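You operate a simulated robot arm through the tools that you are given. There is no shell and no other tool. Be economical: measure what you need, move in short steps, check, and stop when the job is done.

Carry out the task below with a simulated robot arm. There is one attempt and no reset: what you move stays moved.

TASK
Stand the black and brass valve beside the orange plug. It goes on the side that lies toward x -0.1, y +1.0 (a direction in the base frame), with about 3 cm between them.
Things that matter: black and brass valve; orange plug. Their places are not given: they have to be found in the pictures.

It is judged by the outcome, as a careful person would: the job done as asked, and still so three seconds after it is handed in. It fails if anything else is knocked over, pushed out of place, dropped, spilled or broken.

THE ROBOT
A 7-joint arm with a two-finger parallel gripper, fixed in place. Base frame: the origin is at the foot of the arm, x ahead of it, y to its left, z up; the work surface is at about z = 840. Lengths are in mm, angles in rad, forces in N, time in s.
With the tool pointing down near the work surface it reaches from about 300 to 700 mm from the base axis. Its first joint turns from -1.152 to 1.152 rad. Payload 1.57 kg.
Tool frame: the origin (TCP) lies between the finger pads and is the grasp point; the fingertips stand 30 mm ahead of it; z points along the fingers, y is the line along which they close. The gripper opens to 110 mm. The fingers are 24 mm wide and 12 mm thick; the gripper's body (48 by 112 mm) begins 78 mm behind the TCP.
Orientation is told as [roll, pitch, yaw] about the base's x, y, z axes, in that order, counted from this pose: with the fingers straight down and closing along the base's y, the tool's x points along the base's -x, its y along +y and its z along -z.

THE INTERFACE
- The arm moves only by the tool move_arm. Its argument "steps" is a list that holds one entry, the list of rows, each a list of 7 numbers: the opening, from 0 (shut) to 1 (fully open), then the shift along the tool's x, y, z in units of 200 mm (1.0 is 200 mm), then the turn, a rotation vector about the tool's x, y, z in units of 45 degrees (1.0 is 45 degrees). In form: [[[claw, dx, dy, dz, rx, ry, rz], ...]]. A call has 1 to 8 rows; each row is the pose to reach, as a shift and turn from the pose commanded when the call began, along the tool's axes at that moment. A call with a number of a shift or a turn outside -1 to 1 is refused whole. A row lasts 0.2 s, in which the tool goes at most 50 mm and 0.15 rad; a call with a longer step from one row to the next is refused whole, and so is a gripper value outside its range. A pose out of reach is approached as far as the arm can. The call stops where the force on the tool passes 40 N (or 10 N more than at its start, if that is more) or the arm is blocked; 0.2 s more then pass. The fingers move at their own pace (about 108 mm/s each) and stop on an object; they squeeze with about 26 N. The grip force told is the motor's: it shows also when the fingers shut on nothing. Time passes only in rows, and 0.2 s behind the last, so rows that repeat a pose let the fingers close. It gives the time, the measured TCP pose, the force on the tool (base axes), the opening and the grip force at its end, in the units of the frame above (readings bear some noise).
- Cameras (640 x 400 px; columns grow to the right, rows downward): "scene" is fixed at [184.5, -396.1, 1403.7]; the picture's right is [0.67, -0.74, 0.00], its down [-0.41, -0.37, -0.83] and it looks along [0.62, 0.56, -0.55] (base axes); focal length 346 px, centre (320, 200). "wrist" rides on the gripper at [-36, 0, -80] in the tool frame; the picture's right is [0.00, -1.00, 0.00], its down [0.97, 0.00, -0.24] and it looks along [0.24, 0.00, 0.97] (tool axes); focal length 218 px, centre (320, 200).
- capture(camera): a new picture of that camera. No time passes.
- measure_at(camera, pixels): for up to 12 pixels [column, row] of the newest picture of that camera ("zoom" is the newest enlarged one), the place [x, y, z] in the base frame of the surface seen there, good to about 3 mm, but the place of the scene camera against the robot may be out by one fixed shift of up to 12 mm in any direction. No time passes.
- enlarge(camera, box): a new picture of the part [left, top, right, bottom] of that camera's present view, enlarged. No time passes.
- job_done(): hands the job in; it is judged then, once.

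Work in short steps. Measure before you move; look again where a grasp or a placing could have gone wrong, and mend it. You have 60 turns and 30 pictures in all, the two below and enlarged ones among them. Open the gripper and draw the arm clear of the work before you hand the job in, unless the task says otherwise; then end with one line.

The tools are called after "Call:" as name(argument=value, ...) on one line, values as JSON. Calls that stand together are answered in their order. move_arm: Moves the arm, as the interface text tells. Its arguments: {"type":"object","properties":{"steps":{"type":"array","items":{"type":"array","items":{"type":"array","items":{"type":"number"}}}}},"required":["steps"]} The other tools are called the same way: capture (camera) takes a picture; measure_at (camera, pixels) gives the place of the surface under pixels of a picture; enlarge (camera, box) takes an enlarged picture of a part of a camera's view; job_done () hands the job in.

At the start:

```text
time: 0.0
position: [471.5, -12.2, 1088.2]
tcp_rot: [-0.001, -0.001, 0.001]
wrist_force: [-0.2, -0.3, -0.2]
finger_gap: 110.1
grip_force: 0.0
```

scene: 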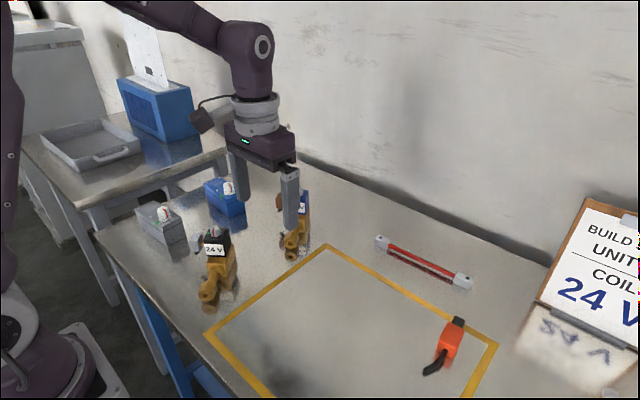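
wrist: 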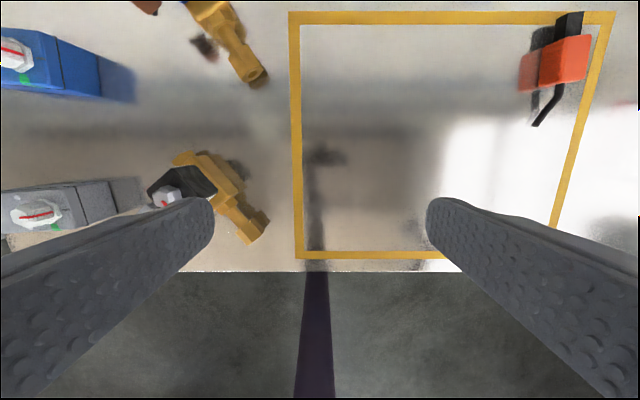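

The black-topped valve appears at scene (217,265) and the orange plug at (448,345). I'll enlarge both.

Call:
enlarge(camera="scene", box=[170, 180, 330, 320])

Call:
measure_at(camera="scene", pixels=[[215, 249], [218, 234], [225, 270], [210, 290], [208, 305], [235, 285], [448, 340], [458, 322], [440, 350], [455, 352], [433, 372], [400, 350]])

Call:
measure_at(camera="wrist", pixels=[[165, 195], [195, 180], [215, 175], [240, 205], [258, 225], [180, 160], [565, 60], [568, 25], [540, 60], [588, 60], [540, 120], [450, 100]])

```text
2.86 times, centred on (250, 250) of scene
```

zoom: 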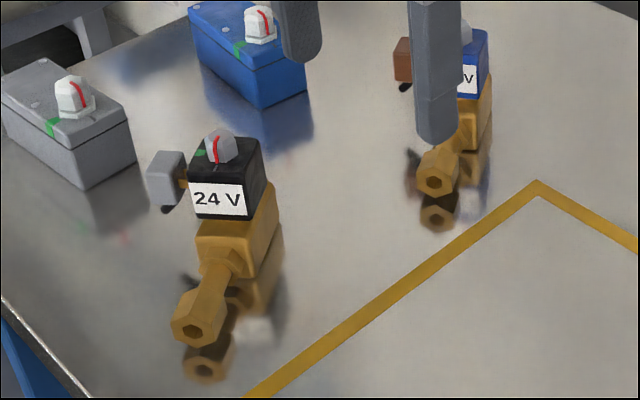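

```text
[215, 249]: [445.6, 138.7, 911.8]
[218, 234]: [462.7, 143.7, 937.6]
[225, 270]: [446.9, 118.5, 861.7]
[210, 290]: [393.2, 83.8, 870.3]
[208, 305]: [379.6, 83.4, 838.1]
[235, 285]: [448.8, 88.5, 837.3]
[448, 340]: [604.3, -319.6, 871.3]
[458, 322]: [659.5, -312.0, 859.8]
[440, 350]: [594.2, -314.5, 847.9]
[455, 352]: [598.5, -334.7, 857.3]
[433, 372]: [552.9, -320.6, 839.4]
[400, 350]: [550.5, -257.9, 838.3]
```

```text
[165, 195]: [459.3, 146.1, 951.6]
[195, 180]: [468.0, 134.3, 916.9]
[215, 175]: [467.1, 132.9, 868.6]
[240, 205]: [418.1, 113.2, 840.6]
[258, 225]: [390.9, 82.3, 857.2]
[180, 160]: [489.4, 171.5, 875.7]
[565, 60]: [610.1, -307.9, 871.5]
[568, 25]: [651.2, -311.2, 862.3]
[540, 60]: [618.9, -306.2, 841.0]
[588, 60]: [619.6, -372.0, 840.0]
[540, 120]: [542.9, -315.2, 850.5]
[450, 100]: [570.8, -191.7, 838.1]
```

The valve stands near (455,130), z up to ~950. I'll move over it for a top view.

Call:
move_arm(steps=[[[1, 0.02, 0.2, 0, 0, 0, 0], [1, 0.04, 0.4, 0, 0, 0, 0], [1, 0.06, 0.6, 0, 0, 0, 0], [1, 0.07, 0.72, 0, 0, 0, 0], [1, 0.07, 0.72, 0, 0, 0, 0]]])

Call:
capture(camera="wrist")

Call:
enlarge(camera="wrist", box=[220, 80, 420, 240])

```text
time: 1.2
position: [457.3, 133.1, 1088.9]
tcp_rot: [0.001, 0.0, -0.001]
wrist_force: [0.6, -0.4, 0.0]
finger_gap: 110.1
grip_force: 0.0
```

```text
26 pictures are left
```

wrist: 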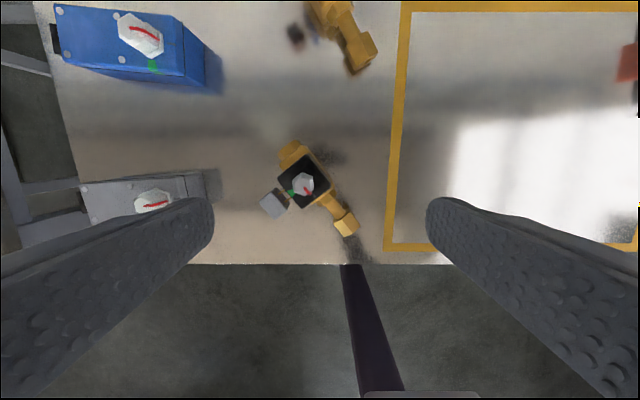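

```text
2.50 times, centred on (320, 160) of wrist
```

zoom: 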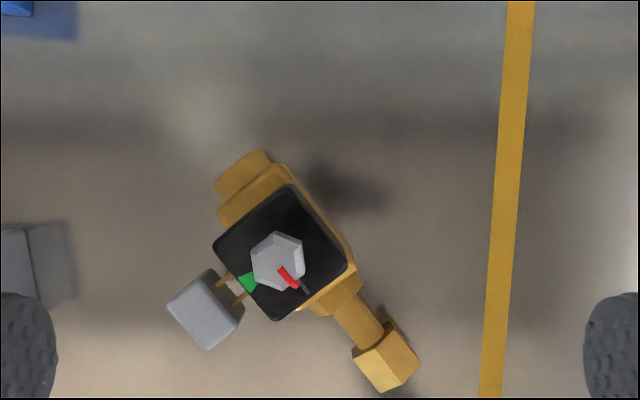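

Top view is clear. I'll measure the coil corners, body ends and connector.

Call:
measure_at(camera="zoom", pixels=[[288, 190], [350, 262], [277, 316], [218, 244], [278, 262], [205, 308], [245, 178], [385, 358], [345, 245], [355, 320], [405, 345], [320, 255]])

Call:
enlarge(camera="scene", box=[380, 290, 520, 400])

```text
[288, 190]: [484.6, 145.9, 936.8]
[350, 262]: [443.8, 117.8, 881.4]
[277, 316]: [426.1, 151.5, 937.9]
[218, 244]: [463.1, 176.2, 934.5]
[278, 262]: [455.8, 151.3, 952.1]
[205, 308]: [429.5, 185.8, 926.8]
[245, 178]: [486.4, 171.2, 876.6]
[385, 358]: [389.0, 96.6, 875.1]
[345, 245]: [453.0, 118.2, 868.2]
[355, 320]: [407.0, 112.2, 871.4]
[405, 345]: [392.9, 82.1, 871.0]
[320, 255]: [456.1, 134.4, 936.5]
```

```text
3.64 times, centred on (450, 345) of scene
```

zoom: 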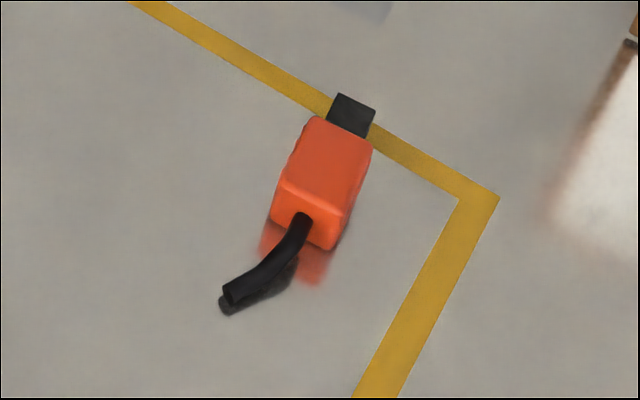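

Coil centre ≈ (455.5,148.5), flow axis ≈ 36° from x, connector on the (-0.59,+0.81) side; I'll grip the coil along the flow axis. Rotate and partially descend first.

Call:
move_arm(steps=[[[0.85, 0.0, 0.03, 0.04, 0, 0, 0.17], [0.8, 0.005, 0.06, 0.08, 0, 0, 0.34], [0.8, 0.008, 0.077, 0.12, 0, 0, 0.51], [0.8, 0.008, 0.077, 0.16, 0, 0, 0.68], [0.8, 0.008, 0.077, 0.2, 0, 0, 0.85], [0.8, 0.008, 0.077, 0.24, 0, 0, 1.0], [0.8, 0.008, 0.077, 0.24, 0, 0, 1.0]]])

Call:
move_arm(steps=[[[0.8, 0, 0, 0, 0, 0, 0.18], [0.8, 0, 0, 0, 0, 0, 0.18]]])

Call:
capture(camera="wrist")

```text
time: 2.8
position: [455.7, 148.3, 1040.5]
tcp_rot: [-0.001, -0.001, -0.787]
wrist_force: [-0.5, 0.4, 0.3]
finger_gap: 87.8
grip_force: 0.1
```

```text
time: 3.4
position: [455.7, 148.5, 1040.8]
tcp_rot: [-0.002, 0.0, -0.93]
wrist_force: [-0.3, 0.1, -0.6]
finger_gap: 88.1
grip_force: 0.0
```

```text
23 pictures are left
```

wrist: 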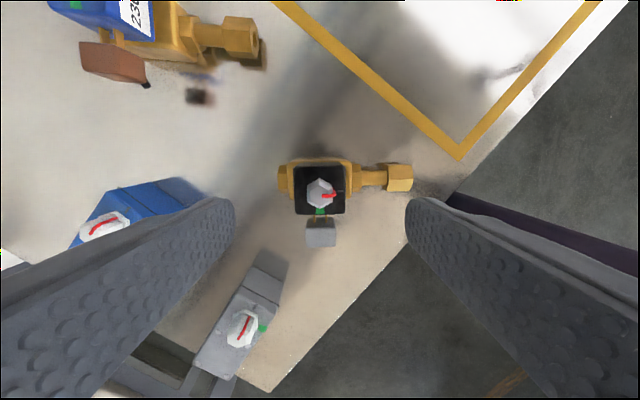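

Coil is square to the fingers and centred at col 320. Descend to z≈918.

Call:
move_arm(steps=[[[0.8, 0, 0, 0.15, 0, 0, 0], [0.8, 0, 0, 0.3, 0, 0, 0], [0.8, 0, 0, 0.42, 0, 0, 0], [0.8, 0, 0, 0.52, 0, 0, 0], [0.8, 0, 0, 0.612, 0, 0, 0], [0.8, 0, 0, 0.612, 0, 0, 0]]])

Call:
capture(camera="wrist")

Call:
enlarge(camera="scene", box=[150, 180, 310, 320])

```text
time: 4.8
position: [456.3, 146.5, 916.8]
tcp_rot: [0.0, 0.0, -0.926]
wrist_force: [-0.4, 0.1, 0.0]
finger_gap: 88.2
grip_force: 0.2
```

```text
22 pictures are left
```

wrist: 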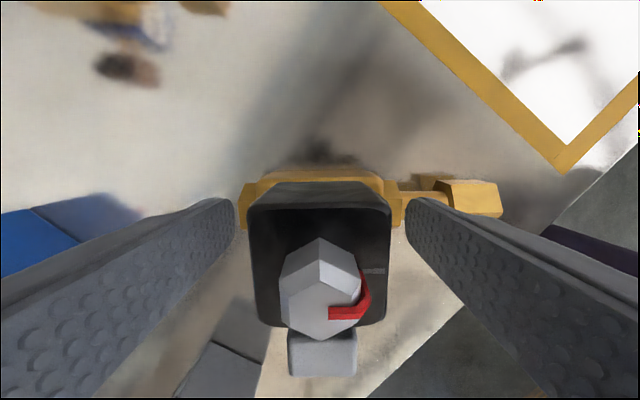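

```text
2.86 times, centred on (230, 250) of scene
```

zoom: 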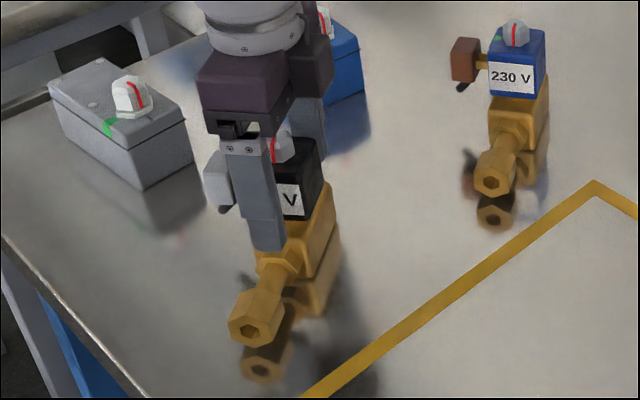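

Fingers flank the coil, no contact. Close and lift slightly.

Call:
move_arm(steps=[[[0, 0, 0, 0, 0, 0, 0], [0, 0, 0, 0, 0, 0, 0], [0, 0, 0, 0, 0, 0, 0], [0, 0, 0, 0, 0, 0, 0]]])

Call:
move_arm(steps=[[[0, 0, 0, -0.08, 0, 0, 0], [0, 0, 0, -0.2, 0, 0, 0], [0, 0, 0, -0.2, 0, 0, 0]]])

Call:
capture(camera="scene")

Call:
capture(camera="wrist")

```text
time: 5.8
position: [456.5, 147.8, 917.3]
tcp_rot: [0.001, 0.0, -0.929]
wrist_force: [-0.1, -0.1, 0.6]
finger_gap: 46.0
grip_force: 26.0
```

```text
time: 6.6
position: [456.3, 147.9, 957.8]
tcp_rot: [0.0, 0.0, -0.927]
wrist_force: [0.7, -0.2, -5.1]
finger_gap: 45.6
grip_force: 25.8
```

```text
20 pictures are left
```

scene: 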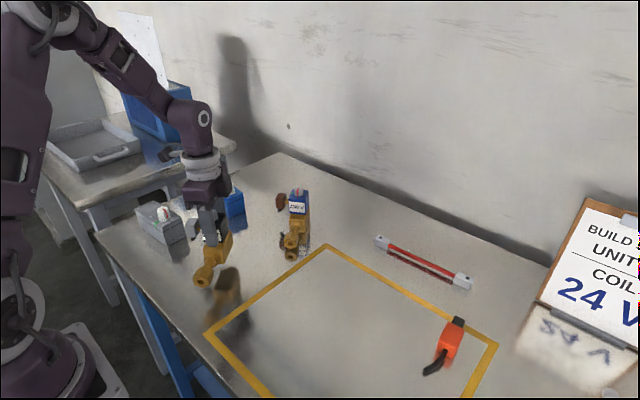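

```text
19 pictures are left
```

wrist: 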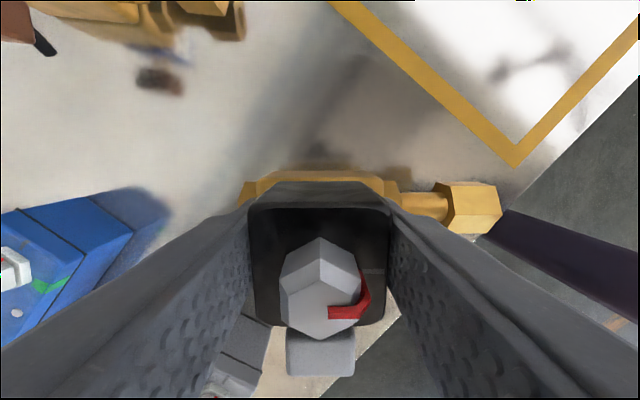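

Valve held (5 N, gap 46). I'll measure the body's edges in hand, from the wrist view, for placement offsets.

Call:
measure_at(camera="wrist", pixels=[[320, 172], [320, 178], [320, 190], [260, 176], [382, 178], [244, 195], [470, 190], [470, 225], [497, 195], [320, 360]])

Call:
move_arm(steps=[[[0, 0, 0, -0.12, 0, 0, 0], [0, 0, 0, -0.25, 0, 0, 0], [0, 0, 0, -0.25, 0, 0, 0.15], [0, 0, 0, -0.25, 0, 0, 0.3], [0, 0, 0, -0.25, 0, 0, 0.45], [0, 0, 0, -0.25, 0, 0, 0.6], [0, 0, 0, -0.25, 0, 0, 0.69], [0, 0, 0, -0.25, 0, 0, 0.69]]])

```text
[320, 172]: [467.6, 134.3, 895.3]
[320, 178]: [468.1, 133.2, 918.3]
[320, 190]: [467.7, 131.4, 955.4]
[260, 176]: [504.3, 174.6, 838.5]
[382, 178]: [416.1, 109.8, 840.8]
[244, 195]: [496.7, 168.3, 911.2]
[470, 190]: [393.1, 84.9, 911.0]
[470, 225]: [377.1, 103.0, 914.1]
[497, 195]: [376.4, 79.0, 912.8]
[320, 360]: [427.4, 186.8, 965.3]
```

```text
time: 8.4
position: [455.3, 149.5, 1008.6]
tcp_rot: [0.001, 0.0, -1.469]
wrist_force: [-0.5, -0.4, -4.7]
finger_gap: 45.9
grip_force: 26.1
```

Valve extends ~19 mm toward the plug side and −105…+45 mm along its axis. Now carry it: first toward −y, clear of the blue valve, then +x.

Call:
move_arm(steps=[[[0, -0.2, 0, -0.05, 0, 0, 0], [0, -0.4, 0, -0.1, 0, 0, 0], [0, -0.6, 0, -0.1, 0, 0, 0], [0, -0.8, 0, -0.1, 0, 0, 0], [0, -1.0, 0, -0.1, 0, 0, 0], [0, -1.0, 0, -0.1, 0, 0, 0]]])

Call:
move_arm(steps=[[[0, -0.15, 0.15, 0, 0, 0, 0], [0, -0.3, 0.3, 0, 0, 0, 0], [0, -0.45, 0.45, 0, 0, 0, 0], [0, -0.55, 0.55, 0, 0, 0, 0], [0, -0.6, 0.65, 0, 0, 0, 0], [0, -0.6, 0.65, 0, 0, 0, 0]]])

Call:
capture(camera="wrist")

Call:
capture(camera="scene")

```text
time: 9.8
position: [477.7, -50.5, 1027.6]
tcp_rot: [0.001, 0.0, -1.47]
wrist_force: [0.1, 0.0, -4.7]
finger_gap: 45.7
grip_force: 26.3
```

```text
time: 11.2
position: [616.9, -158.6, 1028.5]
tcp_rot: [-0.002, -0.002, -1.469]
wrist_force: [0.8, 0.1, -4.5]
finger_gap: 45.6
grip_force: 25.6
```

```text
18 pictures are left
```

wrist: 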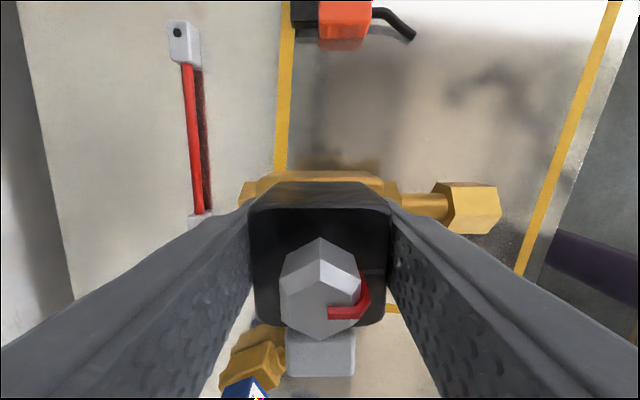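

```text
17 pictures are left
```

scene: 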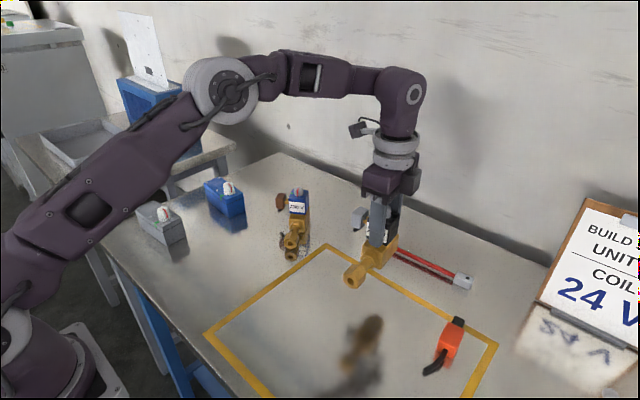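

Plug is cut at the top of the wrist view; move 45 mm closer at height and measure plug and red tube.

Call:
move_arm(steps=[[[0, -0.12, 0, 0, 0, 0, 0], [0, -0.24, 0, 0, 0, 0, 0], [0, -0.24, 0, 0, 0, 0, 0]]])

Call:
enlarge(camera="wrist", box=[160, 0, 480, 200])

```text
time: 12.0
position: [623.7, -205.2, 1027.6]
tcp_rot: [-0.002, 0.002, -1.466]
wrist_force: [-1.4, -0.1, -5.7]
finger_gap: 45.8
grip_force: 26.0
```

```text
2.00 times, centred on (320, 100) of wrist
```

zoom: 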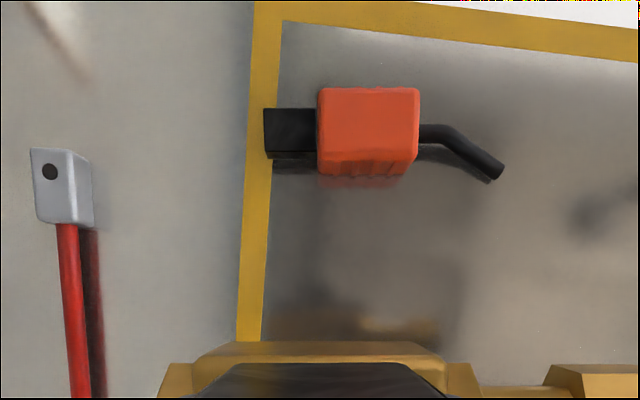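

Call:
measure_at(camera="zoom", pixels=[[325, 158], [365, 158], [410, 156], [365, 172], [365, 92], [322, 125], [415, 120], [270, 130], [290, 150], [497, 172], [87, 215], [100, 395]])

```text
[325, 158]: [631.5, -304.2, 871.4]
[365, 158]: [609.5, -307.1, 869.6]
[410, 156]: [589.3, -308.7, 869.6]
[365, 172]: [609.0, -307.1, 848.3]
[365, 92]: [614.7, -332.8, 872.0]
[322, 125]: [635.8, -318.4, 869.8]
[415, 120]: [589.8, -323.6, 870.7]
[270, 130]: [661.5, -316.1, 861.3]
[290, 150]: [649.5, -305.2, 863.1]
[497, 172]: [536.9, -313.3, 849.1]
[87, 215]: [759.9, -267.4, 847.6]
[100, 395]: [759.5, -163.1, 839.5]
```

Plug near face is at y≈−307, axis parallel to (1,0.1); its orange body is centred ≈(612,−320). Target TCP ≈ (613.6,−256.7); go there and lower to 20 mm above placement.

Call:
move_arm(steps=[[[0, -0.13, -0.04, 0, 0, 0, 0], [0, -0.2515, -0.076, 0, 0, 0, 0], [0, -0.2515, -0.076, 0.15, 0, 0, 0], [0, -0.2515, -0.076, 0.3, 0, 0, 0], [0, -0.2515, -0.076, 0.45, 0, 0, 0], [0, -0.2515, -0.076, 0.45, 0, 0, 0]]])

Call:
capture(camera="wrist")

Call:
enlarge(camera="scene", box=[340, 240, 520, 390])

```text
time: 13.4
position: [614.3, -256.8, 938.1]
tcp_rot: [0.0, 0.001, -1.468]
wrist_force: [0.4, 0.2, -5.4]
finger_gap: 45.7
grip_force: 25.8
```

```text
15 pictures are left
```

wrist: 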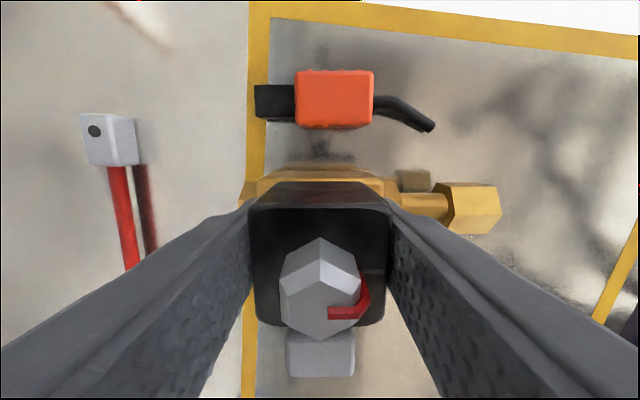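

```text
2.67 times, centred on (430, 315) of scene
```

zoom: 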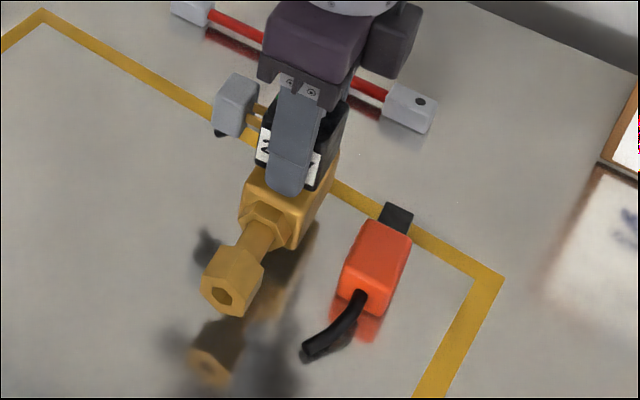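

Call:
measure_at(camera="wrist", pixels=[[330, 122], [350, 124], [320, 120], [320, 172], [345, 174], [300, 172], [320, 178], [425, 128], [375, 174]])

```text
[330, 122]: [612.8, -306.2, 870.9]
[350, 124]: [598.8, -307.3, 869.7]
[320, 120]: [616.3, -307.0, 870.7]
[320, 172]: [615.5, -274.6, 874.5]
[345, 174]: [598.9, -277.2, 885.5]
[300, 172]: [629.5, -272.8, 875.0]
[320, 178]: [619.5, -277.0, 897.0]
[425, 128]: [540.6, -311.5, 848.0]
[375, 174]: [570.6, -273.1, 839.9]
```

Gap reads ≈30 mm (−276 vs −306). Lower gently onto the surface.

Call:
move_arm(steps=[[[0, 0, 0, 0.04, 0, 0, 0], [0, 0, 0, 0.075, 0, 0, 0], [0, 0, 0, 0.09, 0, 0, 0], [0, 0, 0, 0.098, 0, 0, 0], [0, 0, 0, 0.102, 0, 0, 0], [0, 0, 0, 0.102, 0, 0, 0]]])

```text
time: 14.8
position: [613.9, -256.6, 917.8]
tcp_rot: [-0.001, 0.0, -1.467]
wrist_force: [-1.7, 1.2, 3.9]
finger_gap: 46.1
grip_force: 26.0
```

Force went from −5 to about +4 N: it is resting on the table. Open moderately and check.

Call:
move_arm(steps=[[[0.55, 0, 0, 0, 0, 0, 0], [0.7, 0, 0, 0, 0, 0, 0], [0.7, 0, 0, 0, 0, 0, 0]]])

Call:
move_arm(steps=[[[0.7, 0, 0, -0.1, 0, 0, 0], [0.7, 0, 0, -0.3, 0, 0, 0], [0.7, 0, 0, -0.5, 0, 0, 0], [0.7, 0, 0, -0.7, 0, 0, 0], [0.7, 0.1, -0.1, -0.8, 0, 0, 0], [0.7, 0.3, -0.2, -0.8, 0, 0, 0], [0.7, 0.5, -0.3, -0.8, 0, 0, 0], [0.7, 0.5, -0.3, -0.8, 0, 0, 0]]])

Call:
capture(camera="scene")

Call:
capture(camera="wrist")

```text
time: 15.6
position: [613.3, -256.9, 917.6]
tcp_rot: [0.0, -0.001, -1.47]
wrist_force: [-0.2, 0.1, 0.2]
finger_gap: 76.8
grip_force: 0.0
```

```text
time: 17.4
position: [544.0, -162.7, 1078.4]
tcp_rot: [0.003, 0.0, -1.468]
wrist_force: [0.5, -0.1, 0.2]
finger_gap: 76.8
grip_force: 0.2
out of reach, approached as far as the arm can: row 4
```

```text
13 pictures are left
```

scene: 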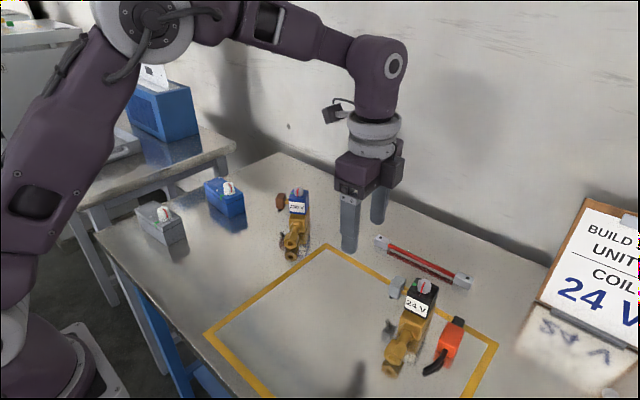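

```text
12 pictures are left
```

wrist: 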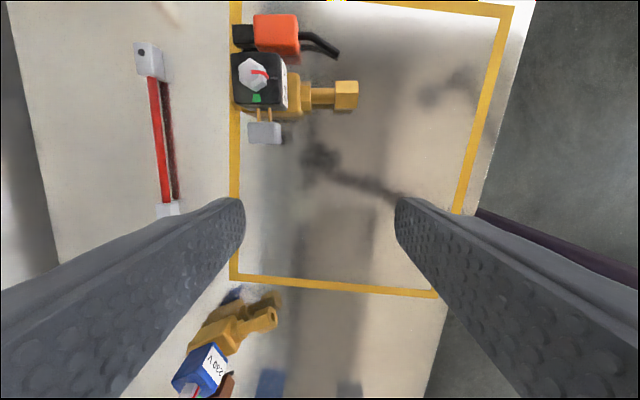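

The valve stands upright beside the plug and the arm is clear. Quick gap check.

Call:
enlarge(camera="scene", box=[360, 270, 500, 390])

Call:
measure_at(camera="scene", pixels=[[430, 315], [424, 330], [420, 335], [444, 340], [448, 340], [425, 345]])

```text
3.33 times, centred on (430, 330) of scene
```

zoom: 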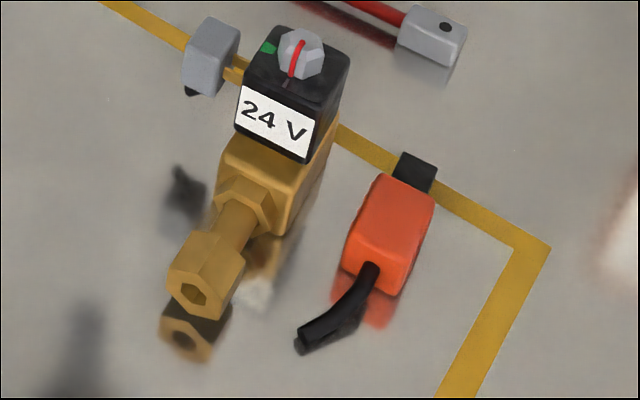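

```text
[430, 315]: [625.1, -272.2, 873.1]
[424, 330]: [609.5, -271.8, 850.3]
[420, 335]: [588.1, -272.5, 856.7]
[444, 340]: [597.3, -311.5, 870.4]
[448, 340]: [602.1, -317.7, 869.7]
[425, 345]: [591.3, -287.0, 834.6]
```

The gap is about 30 mm and everything else is undisturbed, so I'm handing in.

Call:
job_done()

```text
The job is handed in.
```

The black and brass valve now stands upright beside the orange plug, on the side toward x -0.1, y +1.0. The gap measures about 3 cm, nothing else was moved, and the gripper is open with the arm clear.
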